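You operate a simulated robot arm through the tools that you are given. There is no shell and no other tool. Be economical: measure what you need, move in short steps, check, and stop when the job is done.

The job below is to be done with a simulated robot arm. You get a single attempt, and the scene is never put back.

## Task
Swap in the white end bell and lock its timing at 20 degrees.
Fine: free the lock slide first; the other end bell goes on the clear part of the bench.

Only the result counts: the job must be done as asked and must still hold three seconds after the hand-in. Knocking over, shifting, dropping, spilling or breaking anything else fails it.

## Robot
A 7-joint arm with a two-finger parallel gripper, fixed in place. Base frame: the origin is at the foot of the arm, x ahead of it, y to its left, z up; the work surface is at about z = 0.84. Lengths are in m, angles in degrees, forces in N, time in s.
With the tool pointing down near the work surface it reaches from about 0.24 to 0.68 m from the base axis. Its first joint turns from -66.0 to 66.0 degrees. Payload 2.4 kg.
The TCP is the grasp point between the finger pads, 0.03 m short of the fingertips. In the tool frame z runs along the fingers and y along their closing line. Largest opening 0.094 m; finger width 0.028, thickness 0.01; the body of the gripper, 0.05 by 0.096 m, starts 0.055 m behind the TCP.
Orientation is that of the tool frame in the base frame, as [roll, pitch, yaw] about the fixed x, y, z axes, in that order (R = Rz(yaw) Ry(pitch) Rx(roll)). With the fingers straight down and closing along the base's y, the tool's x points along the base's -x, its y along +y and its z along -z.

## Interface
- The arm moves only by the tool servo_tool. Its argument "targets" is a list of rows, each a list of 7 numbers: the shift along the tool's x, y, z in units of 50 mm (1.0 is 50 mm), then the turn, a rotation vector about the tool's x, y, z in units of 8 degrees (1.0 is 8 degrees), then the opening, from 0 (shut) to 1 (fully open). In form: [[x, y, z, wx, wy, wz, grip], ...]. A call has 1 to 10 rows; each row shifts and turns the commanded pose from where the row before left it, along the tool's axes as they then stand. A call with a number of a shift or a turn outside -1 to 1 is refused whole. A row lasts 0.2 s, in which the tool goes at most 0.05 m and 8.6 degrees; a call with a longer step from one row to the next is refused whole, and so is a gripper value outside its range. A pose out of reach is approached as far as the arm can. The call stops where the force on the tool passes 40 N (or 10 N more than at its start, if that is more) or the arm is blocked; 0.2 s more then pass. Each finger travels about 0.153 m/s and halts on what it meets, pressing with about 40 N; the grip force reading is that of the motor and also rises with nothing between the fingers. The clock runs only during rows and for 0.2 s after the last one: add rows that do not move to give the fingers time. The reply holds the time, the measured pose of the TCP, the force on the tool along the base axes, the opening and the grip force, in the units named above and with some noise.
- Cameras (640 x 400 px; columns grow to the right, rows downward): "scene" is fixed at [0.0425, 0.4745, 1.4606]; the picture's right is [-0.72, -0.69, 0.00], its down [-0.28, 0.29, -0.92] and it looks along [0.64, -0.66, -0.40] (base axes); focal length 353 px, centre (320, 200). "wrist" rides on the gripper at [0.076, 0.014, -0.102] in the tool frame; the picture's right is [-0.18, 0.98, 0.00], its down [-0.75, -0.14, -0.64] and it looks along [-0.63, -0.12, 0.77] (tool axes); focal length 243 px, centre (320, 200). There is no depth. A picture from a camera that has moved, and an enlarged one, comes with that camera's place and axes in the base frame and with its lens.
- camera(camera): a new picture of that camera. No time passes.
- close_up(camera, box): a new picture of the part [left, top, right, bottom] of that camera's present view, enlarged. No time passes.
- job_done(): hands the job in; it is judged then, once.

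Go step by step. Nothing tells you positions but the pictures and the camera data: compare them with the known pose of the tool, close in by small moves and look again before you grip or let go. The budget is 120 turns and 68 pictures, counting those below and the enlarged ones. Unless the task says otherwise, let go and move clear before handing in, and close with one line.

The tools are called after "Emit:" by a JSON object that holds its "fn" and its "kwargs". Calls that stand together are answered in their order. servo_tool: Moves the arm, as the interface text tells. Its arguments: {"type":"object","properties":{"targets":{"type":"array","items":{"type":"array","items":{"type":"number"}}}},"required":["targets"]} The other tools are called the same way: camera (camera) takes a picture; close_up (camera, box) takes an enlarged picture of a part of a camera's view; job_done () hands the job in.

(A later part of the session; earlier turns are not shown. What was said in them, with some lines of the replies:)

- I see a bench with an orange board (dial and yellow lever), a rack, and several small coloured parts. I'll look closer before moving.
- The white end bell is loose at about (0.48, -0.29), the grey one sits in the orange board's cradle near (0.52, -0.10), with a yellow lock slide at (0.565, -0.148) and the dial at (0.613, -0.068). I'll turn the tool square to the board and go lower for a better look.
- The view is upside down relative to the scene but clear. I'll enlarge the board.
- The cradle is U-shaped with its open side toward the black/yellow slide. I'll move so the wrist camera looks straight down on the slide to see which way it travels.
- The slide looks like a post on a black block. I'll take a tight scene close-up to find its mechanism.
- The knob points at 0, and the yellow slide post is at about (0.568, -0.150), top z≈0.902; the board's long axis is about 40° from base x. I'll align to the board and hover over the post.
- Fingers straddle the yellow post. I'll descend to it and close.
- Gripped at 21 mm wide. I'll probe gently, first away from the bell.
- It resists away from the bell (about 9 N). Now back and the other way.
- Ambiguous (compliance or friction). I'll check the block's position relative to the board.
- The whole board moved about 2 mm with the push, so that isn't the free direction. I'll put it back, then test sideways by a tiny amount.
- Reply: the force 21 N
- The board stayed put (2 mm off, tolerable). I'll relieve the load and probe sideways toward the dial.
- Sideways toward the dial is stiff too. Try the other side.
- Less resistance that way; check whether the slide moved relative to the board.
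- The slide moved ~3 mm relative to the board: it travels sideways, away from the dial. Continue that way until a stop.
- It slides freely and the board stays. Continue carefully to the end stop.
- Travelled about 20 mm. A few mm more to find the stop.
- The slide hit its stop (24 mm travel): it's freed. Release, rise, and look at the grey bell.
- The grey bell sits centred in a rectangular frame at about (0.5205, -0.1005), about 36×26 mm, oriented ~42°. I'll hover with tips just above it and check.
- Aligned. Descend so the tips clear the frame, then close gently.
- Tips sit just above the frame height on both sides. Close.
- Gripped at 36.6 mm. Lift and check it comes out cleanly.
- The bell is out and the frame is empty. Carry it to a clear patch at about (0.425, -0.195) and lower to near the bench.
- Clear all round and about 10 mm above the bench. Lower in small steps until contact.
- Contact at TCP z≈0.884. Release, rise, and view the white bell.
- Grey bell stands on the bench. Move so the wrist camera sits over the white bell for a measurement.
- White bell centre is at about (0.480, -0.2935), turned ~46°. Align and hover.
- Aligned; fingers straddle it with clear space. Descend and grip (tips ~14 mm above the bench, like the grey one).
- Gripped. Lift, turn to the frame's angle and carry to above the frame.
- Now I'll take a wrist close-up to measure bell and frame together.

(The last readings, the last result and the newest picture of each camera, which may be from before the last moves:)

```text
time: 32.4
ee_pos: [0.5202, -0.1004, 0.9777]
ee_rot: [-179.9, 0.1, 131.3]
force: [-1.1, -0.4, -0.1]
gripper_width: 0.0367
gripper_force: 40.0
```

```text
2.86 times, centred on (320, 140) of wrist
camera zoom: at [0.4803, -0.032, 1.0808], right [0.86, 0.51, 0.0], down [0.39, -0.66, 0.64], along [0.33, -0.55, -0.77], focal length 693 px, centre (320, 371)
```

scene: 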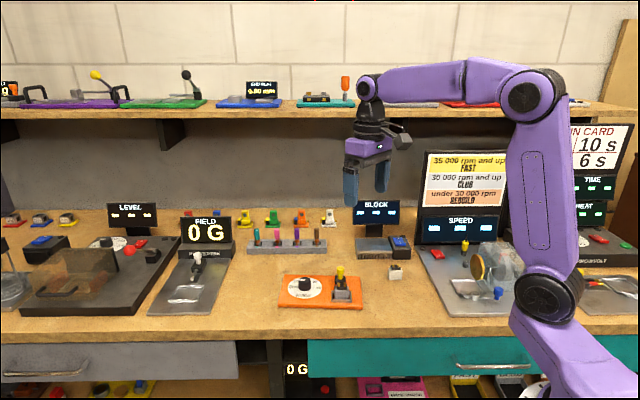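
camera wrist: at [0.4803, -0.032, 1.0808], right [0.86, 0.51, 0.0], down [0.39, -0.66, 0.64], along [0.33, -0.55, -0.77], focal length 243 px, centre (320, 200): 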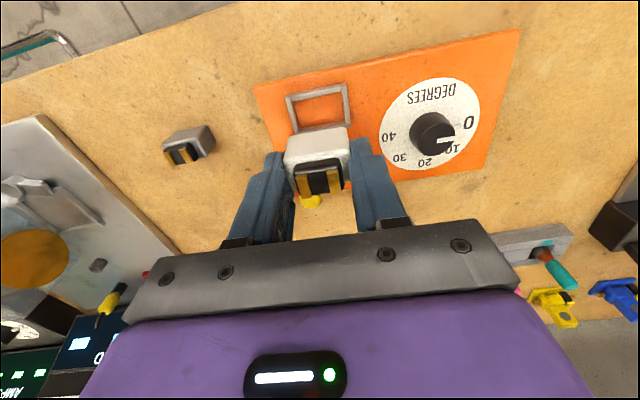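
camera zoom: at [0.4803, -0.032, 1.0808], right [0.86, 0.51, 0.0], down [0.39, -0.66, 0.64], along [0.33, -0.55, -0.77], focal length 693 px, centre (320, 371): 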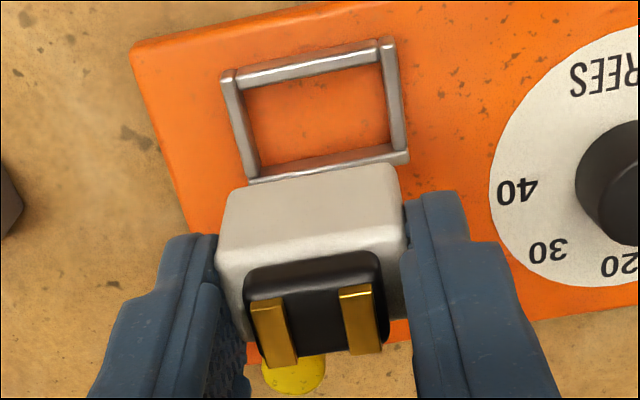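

Frame centre ≈ (0.5207, -0.100) at 40.4°; the bell appears held ~2 mm toward the camera side of the TCP. Apply small corrections, lower until the bottom is ~9 mm above the frame top, and look.

Emit:
{"fn": "servo_tool", "kwargs": {"targets": [[-0.04, 0.01, 0.4, 0, 0, 0.1, 0.2], [0, 0, 0.5, 0, 0, 0, 0.2], [0, 0, 0.4, 0, 0, 0, 0.2], [0, 0, 0, 0, 0, 0, 0.2]]}}

Emit:
{"fn": "close_up", "kwargs": {"camera": "scene", "box": [320, 255, 370, 305]}}

Emit:
{"fn": "close_up", "kwargs": {"camera": "wrist", "box": [250, 90, 390, 200]}}

```text
time: 33.4
ee_pos: [0.5234, -0.1021, 0.913]
ee_rot: [180.0, 0.1, 130.5]
force: [-0.1, 0.1, -0.5]
gripper_width: 0.0366
gripper_force: 40.6
```

```text
8.00 times, centred on (345, 280) of scene
camera zoom: at [0.0425, 0.4745, 1.4606], right [-0.72, -0.69, 0.0], down [-0.28, 0.29, -0.92], along [0.64, -0.66, -0.4], focal length 2821 px, centre (120, -440)
```

zoom: 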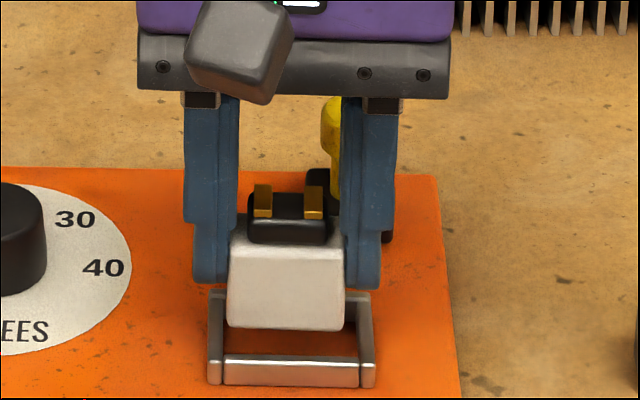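

```text
3.64 times, centred on (320, 145) of wrist
camera zoom: at [0.4839, -0.0333, 1.0167], right [0.87, 0.5, 0.0], down [0.38, -0.66, 0.64], along [0.32, -0.56, -0.77], focal length 882 px, centre (320, 400)
```

zoom: 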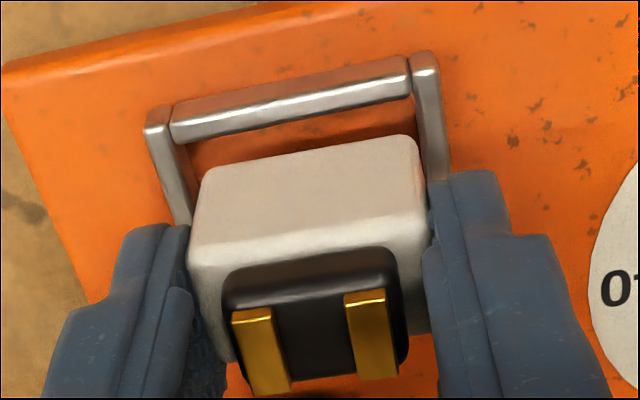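

Needs ~2 mm shift away from the dial and ~1 mm further back. Apply, then lower gently.

Emit:
{"fn": "servo_tool", "kwargs": {"targets": [[-0.02, -0.04, 0, 0, 0, 0, 0.2], [0, 0, 0.1, 0, 0, 0, 0.2], [0, 0, 0.06, 0, 0, 0, 0.2], [0, 0, 0, 0, 0, 0, 0.2]]}}

Emit:
{"fn": "close_up", "kwargs": {"camera": "scene", "box": [320, 255, 370, 305]}}

Emit:
{"fn": "close_up", "kwargs": {"camera": "wrist", "box": [250, 90, 390, 200]}}

```text
time: 34.4
ee_pos: [0.5198, -0.1041, 0.9044]
ee_rot: [-179.9, 0.0, 130.6]
force: [0.3, -0.1, -0.5]
gripper_width: 0.0365
gripper_force: 40.2
```

```text
8.00 times, centred on (345, 280) of scene
camera zoom: at [0.0425, 0.4745, 1.4606], right [-0.72, -0.69, 0.0], down [-0.28, 0.29, -0.92], along [0.64, -0.66, -0.4], focal length 2821 px, centre (120, -440)
```

zoom: 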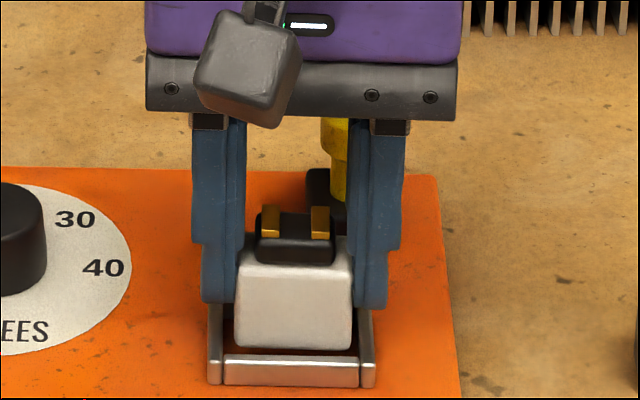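

```text
3.64 times, centred on (320, 145) of wrist
camera zoom: at [0.4828, -0.036, 1.008], right [0.87, 0.5, 0.0], down [0.38, -0.66, 0.64], along [0.32, -0.56, -0.77], focal length 882 px, centre (320, 400)
```

zoom: 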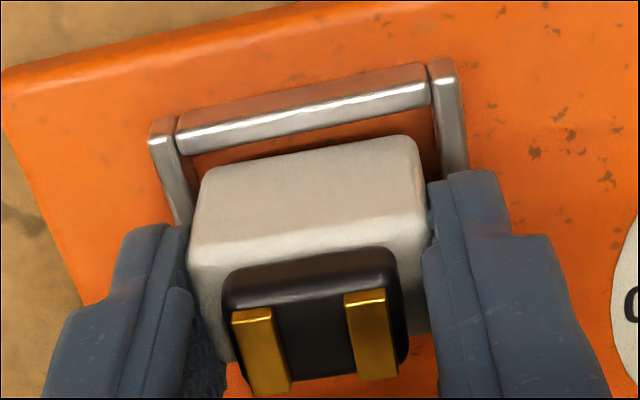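

Centred in the frame with small clearance all round. Lower to seat.

Emit:
{"fn": "servo_tool", "kwargs": {"targets": [[0, 0, 0.06, 0, 0, 0, 0.2], [0, 0, 0.04, 0, 0, 0, 0.2], [0, 0, 0.02, 0, 0, 0, 0.2], [0, 0, 0, 0, 0, 0, 0.2]]}}

```text
time: 35.4
ee_pos: [0.5193, -0.1038, 0.8993]
ee_rot: [-179.9, 0.0, 130.6]
force: [-0.1, 0.3, -0.5]
gripper_width: 0.0364
gripper_force: 40.2
```

Emit:
{"fn": "servo_tool", "kwargs": {"targets": [[0, 0, 0.03, 0, 0, 0, 0.2], [0, 0, 0.02, 0, 0, 0, 0.2], [0, 0, 0, 0, 0, 0, 0.2]]}}

Emit:
{"fn": "close_up", "kwargs": {"camera": "scene", "box": [320, 255, 370, 305]}}

```text
time: 36.2
ee_pos: [0.5212, -0.1052, 0.8974]
ee_rot: [180.0, -0.1, 130.7]
force: [0.7, -1.1, 1.5]
gripper_width: 0.0367
gripper_force: 40.1
```

```text
8.00 times, centred on (345, 280) of scene
camera zoom: at [0.0424, 0.4745, 1.4606], right [-0.72, -0.69, 0.0], down [-0.28, 0.29, -0.92], along [0.64, -0.66, -0.4], focal length 2821 px, centre (120, -440)
```

zoom: 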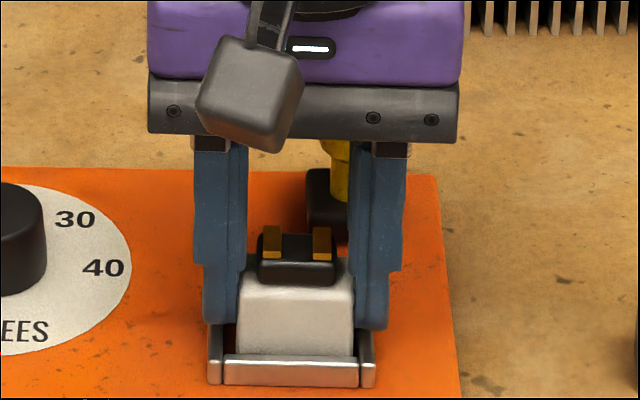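

Inside the frame; a touch more to confirm the seat.

Emit:
{"fn": "servo_tool", "kwargs": {"targets": [[0, 0, 0.025, 0, 0, 0, 0.2], [0, 0, 0, 0, 0, 0, 0.2]]}}

```text
time: 36.8
ee_pos: [0.5211, -0.1037, 0.8968]
ee_rot: [179.7, 0.2, 130.5]
force: [-3.5, 1.1, 19.2]
gripper_width: 0.0368
gripper_force: 40.2
```

Seated (contact at 0.897). Release and rise.

Emit:
{"fn": "servo_tool", "kwargs": {"targets": [[0, 0, -0.03, 0, 0, 0, 0.2], [0, 0, 0, 0, 0, 0, 0.6], [0, 0, 0, 0, 0, 0, 0.8], [0, 0, -0.3, 0, 0, 0, 0.8], [0, 0, -0.9, 0, 0, 0, 0.8], [0, 0, -0.9, 0, 0, 0, 0.8], [0, 0, 0, 0, 0, 0, 0.8]]}}

Emit:
{"fn": "close_up", "kwargs": {"camera": "scene", "box": [280, 250, 400, 320]}}

```text
time: 38.4
ee_pos: [0.5205, -0.1036, 1.0014]
ee_rot: [-179.9, 0.0, 130.6]
force: [-0.3, 0.5, -0.6]
gripper_width: 0.0752
gripper_force: 0.1
```

```text
5.33 times, centred on (340, 285) of scene
camera zoom: at [0.0424, 0.4745, 1.4606], right [-0.72, -0.69, 0.0], down [-0.28, 0.29, -0.92], along [0.64, -0.66, -0.4], focal length 1881 px, centre (213, -253)
```

zoom: 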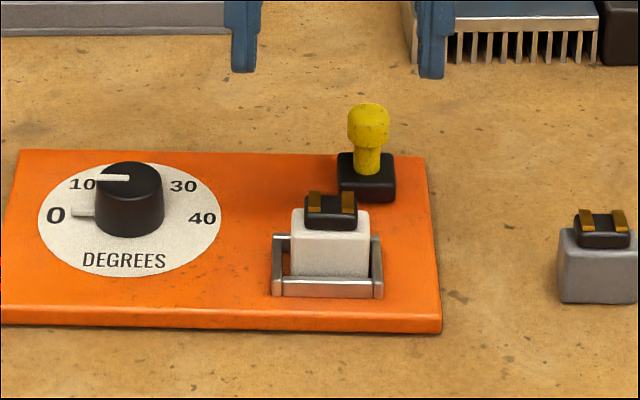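

White bell is seated. Now measure the dial: move the wrist camera over it.

Emit:
{"fn": "servo_tool", "kwargs": {"targets": [[-0.44, 0.55, 0, 0, 0, 0, 0.8], [-0.44, 0.55, 0, 0, 0, 0, 0.8], [-0.44, 0.55, 0, 0, 0, 0, 0.8], [0, 0, 0, 0, 0, 0, 0.8]]}}

Emit:
{"fn": "close_up", "kwargs": {"camera": "wrist", "box": [240, 0, 400, 120]}}

```text
time: 39.4
ee_pos: [0.6268, -0.1011, 1.0003]
ee_rot: [-180.0, 0.0, 130.4]
force: [0.2, 0.1, -1.1]
gripper_width: 0.0752
gripper_force: 0.1
```

```text
3.33 times, centred on (320, 60) of wrist
camera zoom: at [0.5879, -0.0323, 1.105], right [0.87, 0.5, 0.0], down [0.38, -0.66, 0.64], along [0.32, -0.56, -0.77], focal length 809 px, centre (320, 667)
```

zoom: 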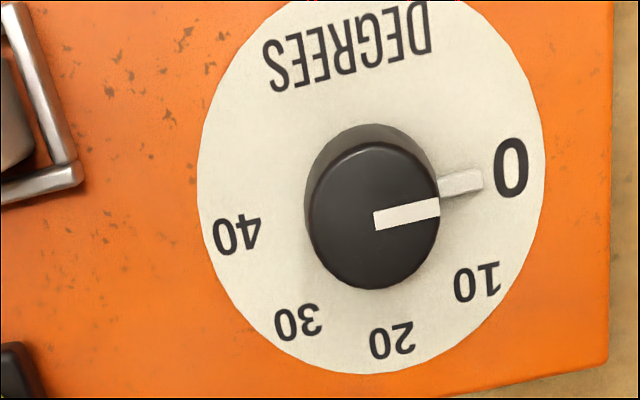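

Labels are 45° apart on the dial per 10 degrees, so 20 is 90° clockwise (from above) from 0; the knob centre is (0.6224, -0.0654), top z≈0.87. I'll pre-turn the gripper the other way, then hover over the knob.

Emit:
{"fn": "servo_tool", "kwargs": {"targets": [[0, 0, 0, 0, 0, -0.967, 0.8], [0, 0, 0, 0, 0, -0.967, 0.8], [0, 0, 0, 0, 0, -0.967, 0.8], [0, 0, 0, 0, 0, -0.967, 0.8], [0, 0, 0, 0, 0, -0.967, 0.8], [0, 0, 0, 0, 0, -0.967, 0.8], [0, 0, 0, 0, 0, -0.967, 0.8], [0, 0, 0, 0, 0, -0.967, 0.8], [0, 0, 0, 0, 0, -0.967, 0.8], [-0.16, 0.7, 0, 0, 0, 0, 0.8]]}}

Emit:
{"fn": "servo_tool", "kwargs": {"targets": [[0, 0, 0.7, 0, 0, 0, 0.8], [0, 0, 0.7, 0, 0, 0, 0.8], [0, 0, 0, 0, 0, 0, 0.8]]}}

Emit:
{"fn": "camera", "kwargs": {"camera": "wrist"}}

Emit:
{"fn": "close_up", "kwargs": {"camera": "scene", "box": [260, 220, 380, 310]}}

```text
time: 41.6
ee_pos: [0.6207, -0.0659, 1.0021]
ee_rot: [-179.9, 0.0, -159.6]
force: [-0.4, 0.5, 0.0]
gripper_width: 0.075
gripper_force: 0.0
```

```text
time: 42.4
ee_pos: [0.6222, -0.0648, 0.9317]
ee_rot: [180.0, 0.0, -159.8]
force: [0.6, 1.0, 0.6]
gripper_width: 0.0751
gripper_force: 0.0
```

```text
18 pictures are left
camera wrist: at [0.545, -0.0767, 1.0347], right [-0.17, 0.99, 0.0], down [0.76, 0.13, 0.64], along [0.63, 0.11, -0.77], focal length 243 px, centre (320, 200)
```

wrist: 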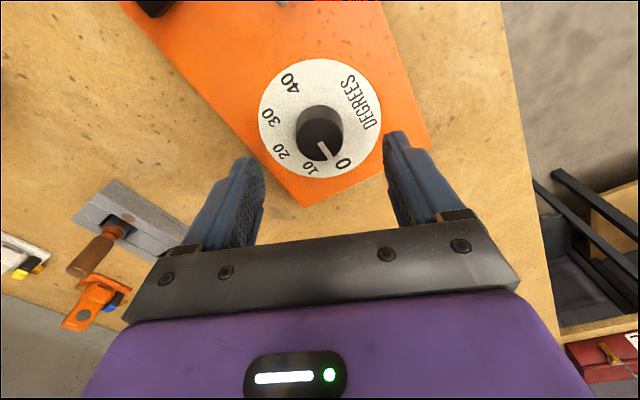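

```text
4.44 times, centred on (320, 265) of scene
camera zoom: at [0.0425, 0.4745, 1.4606], right [-0.72, -0.69, 0.0], down [-0.28, 0.29, -0.92], along [0.64, -0.66, -0.4], focal length 1567 px, centre (320, -89)
```

zoom: 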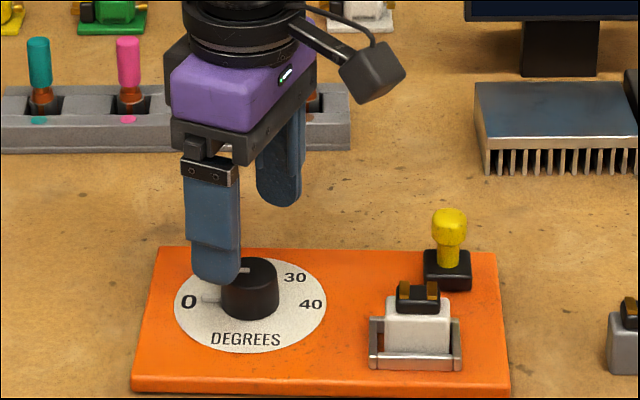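

Centred well on the knob. Descend to grip height and close.

Emit:
{"fn": "servo_tool", "kwargs": {"targets": [[0, 0, 0.4, 0, 0, 0, 0.8], [0, 0, 0.4, 0, 0, 0, 0.8], [0, 0, 0, 0, 0, 0, 0.6], [0, 0, 0, 0, 0, 0, 0.45], [0, 0, 0, 0, 0, 0, 0.2], [0, 0, 0, 0, 0, 0, 0.2], [0, 0, 0, 0, 0, 0, 0.2]]}}

Emit:
{"fn": "close_up", "kwargs": {"camera": "wrist", "box": [240, 60, 400, 180]}}

Emit:
{"fn": "close_up", "kwargs": {"camera": "scene", "box": [260, 220, 380, 310]}}

```text
time: 44.0
ee_pos: [0.623, -0.0652, 0.8909]
ee_rot: [-180.0, 0.0, -159.8]
force: [0.0, 2.3, -0.3]
gripper_width: 0.0344
gripper_force: 39.9
```

```text
3.33 times, centred on (320, 120) of wrist
camera zoom: at [0.5456, -0.0769, 0.9948], right [-0.17, 0.99, 0.0], down [0.76, 0.13, 0.64], along [0.63, 0.11, -0.77], focal length 809 px, centre (320, 467)
```

zoom: 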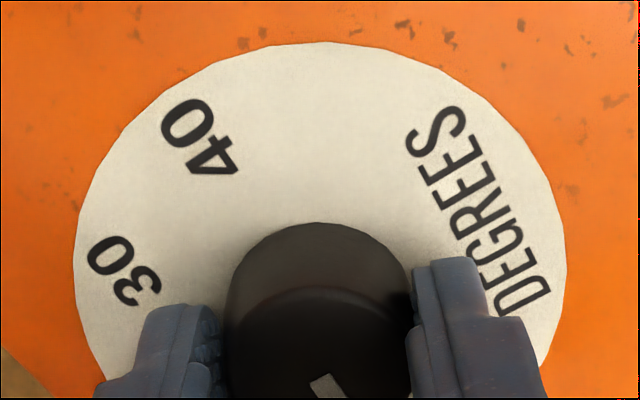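

```text
4.44 times, centred on (320, 265) of scene
camera zoom: at [0.0425, 0.4745, 1.4606], right [-0.72, -0.69, 0.0], down [-0.28, 0.29, -0.92], along [0.64, -0.66, -0.4], focal length 1567 px, centre (320, -89)
```

zoom: 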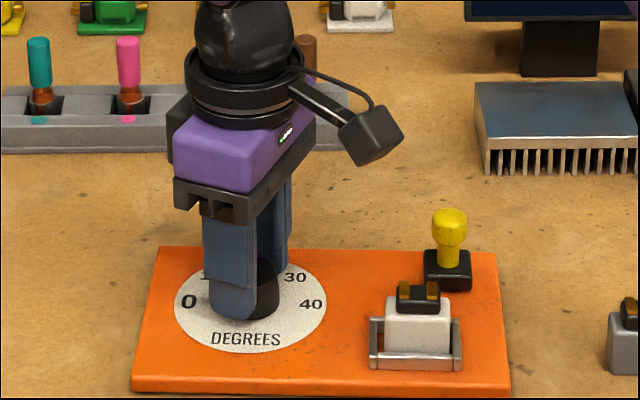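

Knob gripped (34 mm). Turn clockwise the first ~43° and check.

Emit:
{"fn": "servo_tool", "kwargs": {"targets": [[0, 0, 0, 0, 0, 0.6, 0.2], [0, 0, 0, 0, 0, 0.6, 0.2], [0, 0, 0, 0, 0, 0.6, 0.2], [0, 0, 0, 0, 0, 0.6, 0.2], [0, 0, 0, 0, 0, 0.6, 0.2], [0, 0, 0, 0, 0, 0.6, 0.2], [0, 0, 0, 0, 0, 0.6, 0.2], [0, 0, 0, 0, 0, 0.6, 0.2], [0, 0, 0, 0, 0, 0.6, 0.2], [0, 0, 0, 0, 0, 0, 0.2]]}}

Emit:
{"fn": "close_up", "kwargs": {"camera": "scene", "box": [260, 220, 380, 310]}}

```text
time: 46.2
ee_pos: [0.6226, -0.0655, 0.8918]
ee_rot: [179.9, 0.0, 156.9]
force: [5.8, -0.9, 0.4]
gripper_width: 0.0346
gripper_force: 39.6
```

```text
4.44 times, centred on (320, 265) of scene
camera zoom: at [0.0426, 0.4745, 1.4606], right [-0.72, -0.69, 0.0], down [-0.28, 0.29, -0.92], along [0.64, -0.66, -0.4], focal length 1567 px, centre (320, -89)
```

zoom: 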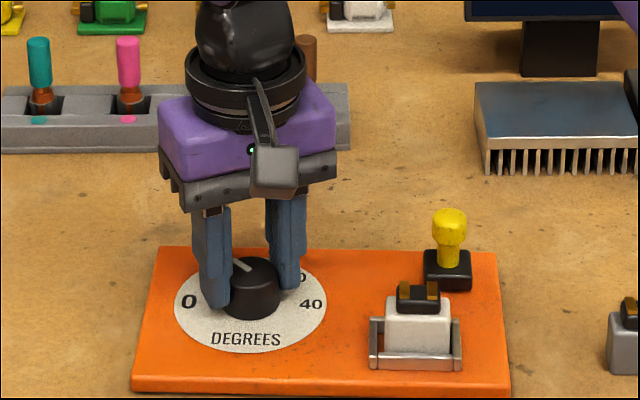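

The knob turns with the gripper and the board stays. Turn the remaining ~47°.

Emit:
{"fn": "servo_tool", "kwargs": {"targets": [[0, 0, 0, 0, 0, 0.65, 0.2], [0, 0, 0, 0, 0, 0.65, 0.2], [0, 0, 0, 0, 0, 0.65, 0.2], [0, 0, 0, 0, 0, 0.65, 0.2], [0, 0, 0, 0, 0, 0.65, 0.2], [0, 0, 0, 0, 0, 0.65, 0.2], [0, 0, 0, 0, 0, 0.65, 0.2], [0, 0, 0, 0, 0, 0.65, 0.2], [0, 0, 0, 0, 0, 0.65, 0.2], [0, 0, 0, 0, 0, 0, 0.2]]}}

Emit:
{"fn": "close_up", "kwargs": {"camera": "scene", "box": [260, 220, 380, 310]}}

```text
time: 48.4
ee_pos: [0.6214, -0.0652, 0.8923]
ee_rot: [-180.0, -0.1, 110.1]
force: [-1.9, -2.6, 14.8]
gripper_width: 0.0341
gripper_force: 40.4
```

```text
4.44 times, centred on (320, 265) of scene
camera zoom: at [0.0421, 0.4745, 1.4606], right [-0.72, -0.69, 0.0], down [-0.28, 0.29, -0.92], along [0.64, -0.66, -0.4], focal length 1567 px, centre (320, -89)
```

zoom: 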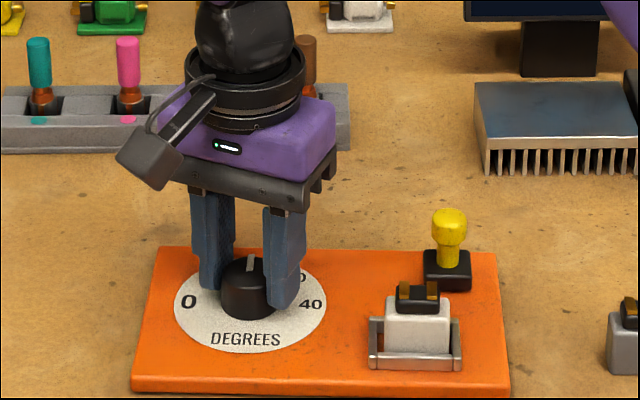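

Pointer looks near 20. Release, rise, and check the pointer from above.

Emit:
{"fn": "servo_tool", "kwargs": {"targets": [[0, 0, 0, 0, 0, 0, 0.45], [0, 0, 0, 0, 0, 0, 0.8], [0, 0, -0.3, 0, 0, 0, 0.8], [0, 0, -0.9, 0, 0, 0, 0.8], [0, 0, -0.9, 0, 0, 0, 0.8], [0, 0, 0, 0, 0, 0, 0.8]]}}

Emit:
{"fn": "camera", "kwargs": {"camera": "wrist"}}

```text
time: 49.8
ee_pos: [0.6225, -0.0638, 0.9962]
ee_rot: [180.0, 0.0, 110.2]
force: [0.3, -0.7, 0.1]
gripper_width: 0.0751
gripper_force: 0.1
```

```text
12 pictures are left
camera wrist: at [0.6098, 0.0132, 1.0993], right [0.99, 0.17, 0.0], down [0.13, -0.76, 0.64], along [0.11, -0.63, -0.77], focal length 243 px, centre (320, 200)
```

wrist: 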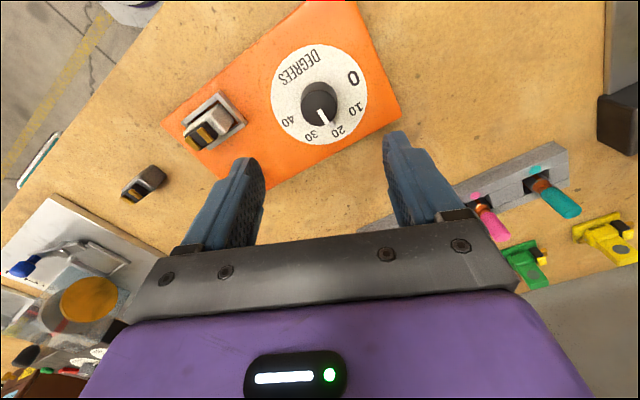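

Emit:
{"fn": "close_up", "kwargs": {"camera": "wrist", "box": [260, 30, 380, 150]}}

```text
3.33 times, centred on (320, 90) of wrist
camera zoom: at [0.6098, 0.0132, 1.0993], right [0.99, 0.17, 0.0], down [0.13, -0.76, 0.64], along [0.11, -0.63, -0.77], focal length 809 px, centre (320, 567)
```

zoom: 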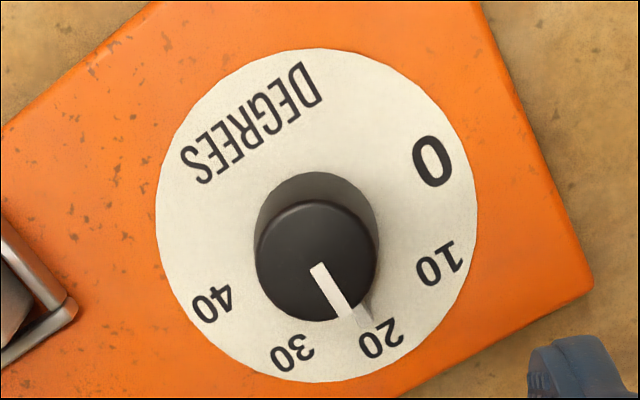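

Pointer looks very near 20; one tighter look to judge the angle before locking.

Emit:
{"fn": "close_up", "kwargs": {"camera": "wrist", "box": [300, 75, 350, 140]}}

```text
6.15 times, centred on (325, 108) of wrist
camera zoom: at [0.6098, 0.0132, 1.0993], right [0.99, 0.17, 0.0], down [0.13, -0.76, 0.64], along [0.11, -0.63, -0.77], focal length 1493 px, centre (289, 769)
```

zoom: 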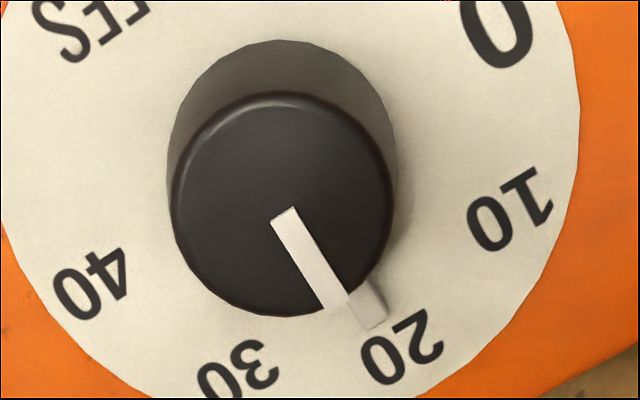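

Pointer direction computes to −50°, matching the 20 mark (−49.6°). Now go back to the lock slide.

Emit:
{"fn": "servo_tool", "kwargs": {"targets": [[0, 0, 0, 0, 0, -0.84, 0.6], [0, 0, 0, 0, 0, -0.84, 0.6], [0, 0, 0, 0, 0, -0.84, 0.6], [-0.192, -0.809, 0, 0, 0, 0, 0.6], [-0.192, -0.809, 0, 0, 0, 0, 0.6], [-0.192, -0.809, 0, 0, 0, 0, 0.6], [0, 0, 0.5, 0, 0, 0, 0.6], [0, 0, 0.5, 0, 0, 0, 0.6], [0, 0, 0, 0, 0, 0, 0.6]]}}

Emit:
{"fn": "close_up", "kwargs": {"camera": "scene", "box": [280, 230, 400, 320]}}

Emit:
{"fn": "close_up", "kwargs": {"camera": "wrist", "box": [220, 60, 420, 220]}}

```text
time: 51.8
ee_pos: [0.5476, -0.1636, 0.9478]
ee_rot: [-179.9, 0.1, 130.4]
force: [-0.3, -0.6, -0.4]
gripper_width: 0.0566
gripper_force: 0.1
```

```text
4.44 times, centred on (340, 275) of scene
camera zoom: at [0.0425, 0.4745, 1.4606], right [-0.72, -0.69, 0.0], down [-0.28, 0.29, -0.92], along [0.64, -0.66, -0.4], focal length 1567 px, centre (231, -133)
```

zoom: 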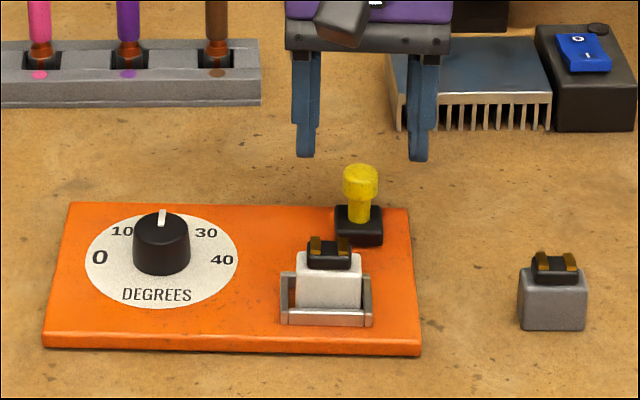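

```text
2.50 times, centred on (320, 140) of wrist
camera zoom: at [0.5085, -0.0957, 1.0504], right [0.87, 0.5, 0.0], down [0.38, -0.67, 0.64], along [0.32, -0.56, -0.77], focal length 606 px, centre (320, 350)
```

zoom: 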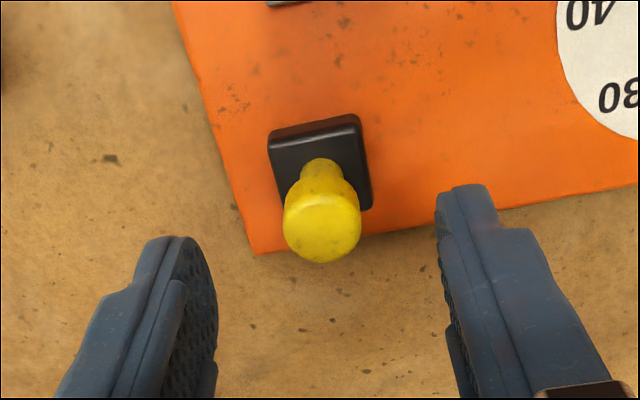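

Straddling the post. Descend, grip.

Emit:
{"fn": "servo_tool", "kwargs": {"targets": [[0, 0, 0.42, 0, 0, 0, 0.6], [0, 0, 0.41, 0, 0, 0, 0.6], [0, 0, 0, 0, 0, 0, 0.6], [0, 0, 0, 0, 0, 0, 0.1], [0, 0, 0, 0, 0, 0, 0.1], [0, 0, 0, 0, 0, 0, 0.1]]}}

Emit:
{"fn": "servo_tool", "kwargs": {"targets": [[0, 0.05, 0, 0, 0, 0, 0.1], [0, 0.06, 0, 0, 0, 0, 0.1], [0, 0.06, 0, 0, 0, 0, 0.1], [0, 0.06, 0, 0, 0, 0, 0.1], [0, 0.06, 0, 0, 0, 0, 0.1], [0, 0.05, 0, 0, 0, 0, 0.1], [0, 0, 0, 0, 0, 0, 0.1]]}}

Emit:
{"fn": "close_up", "kwargs": {"camera": "scene", "box": [322, 258, 370, 320]}}

```text
time: 53.2
ee_pos: [0.5479, -0.1637, 0.9063]
ee_rot: [180.0, -0.1, 130.4]
force: [-0.8, -0.5, 0.8]
gripper_width: 0.0211
gripper_force: 39.7
```

```text
time: 54.8
ee_pos: [0.5605, -0.1533, 0.9051]
ee_rot: [180.0, -0.2, 130.4]
force: [-6.0, 6.9, 6.1]
gripper_width: 0.0216
gripper_force: 40.4
```

```text
6.45 times, centred on (346, 289) of scene
camera zoom: at [0.0422, 0.4747, 1.4606], right [-0.72, -0.69, 0.0], down [-0.28, 0.29, -0.92], along [0.64, -0.66, -0.4], focal length 2275 px, centre (152, -374)
```

zoom: 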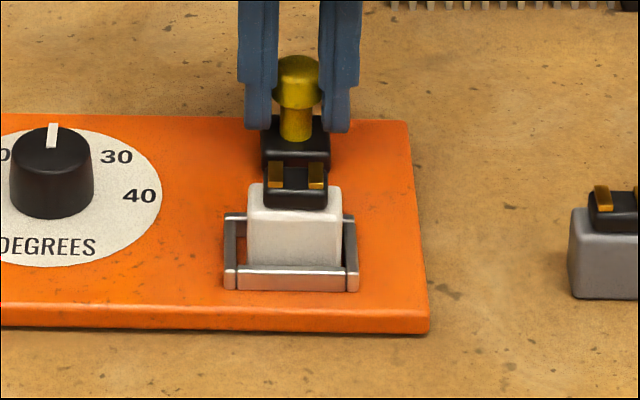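

About 6 mm to go; relieve the small sideways load and continue to the stop.

Emit:
{"fn": "servo_tool", "kwargs": {"targets": [[0.03, 0.03, 0, 0, 0, 0, 0.1], [0, 0.03, 0, 0, 0, 0, 0.1], [0, 0.03, 0, 0, 0, 0, 0.1], [0, 0.03, 0, 0, 0, 0, 0.1], [0, 0, 0, 0, 0, 0, 0.1]]}}

Emit:
{"fn": "close_up", "kwargs": {"camera": "scene", "box": [322, 258, 370, 320]}}

```text
time: 56.0
ee_pos: [0.5656, -0.1493, 0.9059]
ee_rot: [179.9, 0.0, 130.3]
force: [-0.5, 0.6, 4.5]
gripper_width: 0.0214
gripper_force: 39.7
```

```text
6.45 times, centred on (346, 289) of scene
camera zoom: at [0.0424, 0.4745, 1.4606], right [-0.72, -0.69, 0.0], down [-0.28, 0.29, -0.92], along [0.64, -0.66, -0.4], focal length 2275 px, centre (152, -374)
```

zoom: 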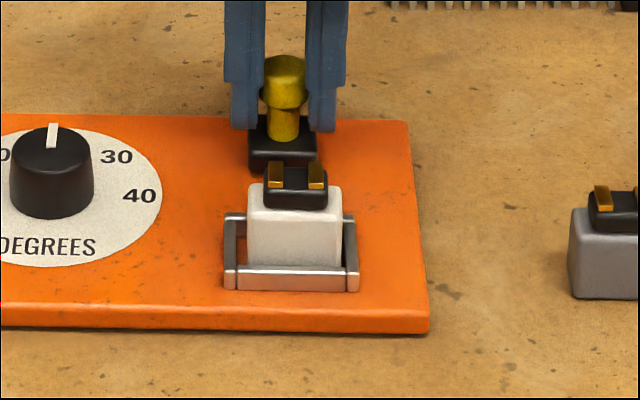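

Nearly at the stop; push until the force rises.

Emit:
{"fn": "servo_tool", "kwargs": {"targets": [[0, 0.025, 0, 0, 0, 0, 0.1], [0, 0.025, 0, 0, 0, 0, 0.1], [0, 0, 0, 0, 0, 0, 0.1]]}}

```text
time: 56.8
ee_pos: [0.5657, -0.1487, 0.9054]
ee_rot: [-179.9, 0.1, 130.3]
force: [-0.9, -4.6, 3.6]
gripper_width: 0.0215
gripper_force: 40.0
```

Emit:
{"fn": "servo_tool", "kwargs": {"targets": [[0, 0.025, 0, 0, 0, 0, 0.1], [0, 0, 0, 0, 0, 0, 0.1]]}}

```text
time: 57.4
ee_pos: [0.5657, -0.1477, 0.905]
ee_rot: [-179.9, -0.1, 130.2]
force: [-8.4, -10.5, 6.1]
gripper_width: 0.0215
gripper_force: 40.1
```

The slide is hard against its locked stop (~13 N). Relieve, release, rise and move clear, then check.

Emit:
{"fn": "servo_tool", "kwargs": {"targets": [[0, -0.05, 0, 0, 0, 0, 0.1], [0, 0, 0, 0, 0, 0, 0.4], [0, 0, 0, 0, 0, 0, 0.5], [0, 0, -0.4, 0, 0, 0, 0.5], [0, 0, -0.9, 0, 0, 0, 0.5], [0, 0, -0.9, 0, 0, 0, 0.5], [0, 0, -0.9, 0, 0, 0, 0.5], [0, 0, -0.9, 0, 0, 0, 0.5], [0, 0, 0, 0, 0, 0, 0.5]]}}

Emit:
{"fn": "close_up", "kwargs": {"camera": "scene", "box": [280, 240, 420, 320]}}

Emit:
{"fn": "close_up", "kwargs": {"camera": "wrist", "box": [220, 20, 460, 200]}}

```text
time: 59.4
ee_pos: [0.5634, -0.1508, 1.1041]
ee_rot: [180.0, 0.0, 130.4]
force: [-0.2, 0.0, 0.3]
gripper_width: 0.0469
gripper_force: 0.1
```

```text
4.57 times, centred on (350, 280) of scene
camera zoom: at [0.0424, 0.4745, 1.4606], right [-0.72, -0.69, 0.0], down [-0.28, 0.29, -0.92], along [0.64, -0.66, -0.4], focal length 1612 px, centre (183, -166)
```

zoom: 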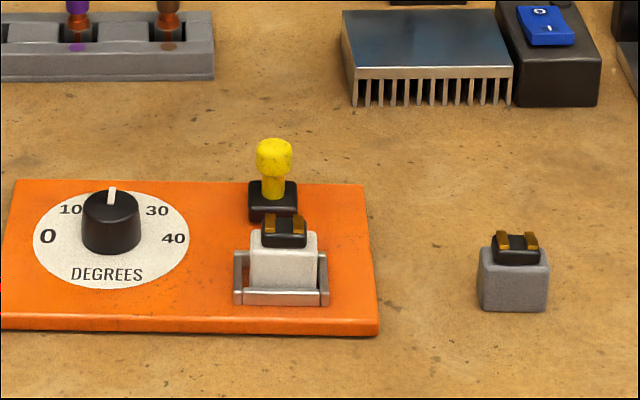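

```text
2.22 times, centred on (340, 110) of wrist
camera zoom: at [0.5249, -0.0826, 1.2077], right [0.87, 0.5, 0.0], down [0.38, -0.67, 0.64], along [0.32, -0.56, -0.77], focal length 539 px, centre (276, 400)
```

zoom: 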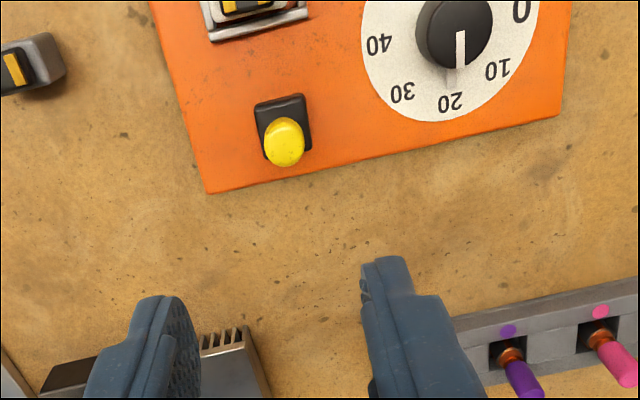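

The white bell is seated, the dial reads 20, the slide is back at its locked stop, the grey bell stands on the clear bench, and the arm is clear. Handing in.

Emit:
{"fn": "job_done", "kwargs": {}}

```text
The job is handed in.
```

The white end bell is seated, its timing is set to 20 degrees and the lock slide is back at its locked stop. The grey end bell is standing on the clear part of the bench. While I was finding which way the slide travels, the orange board shifted about 2 mm, and I left it there.
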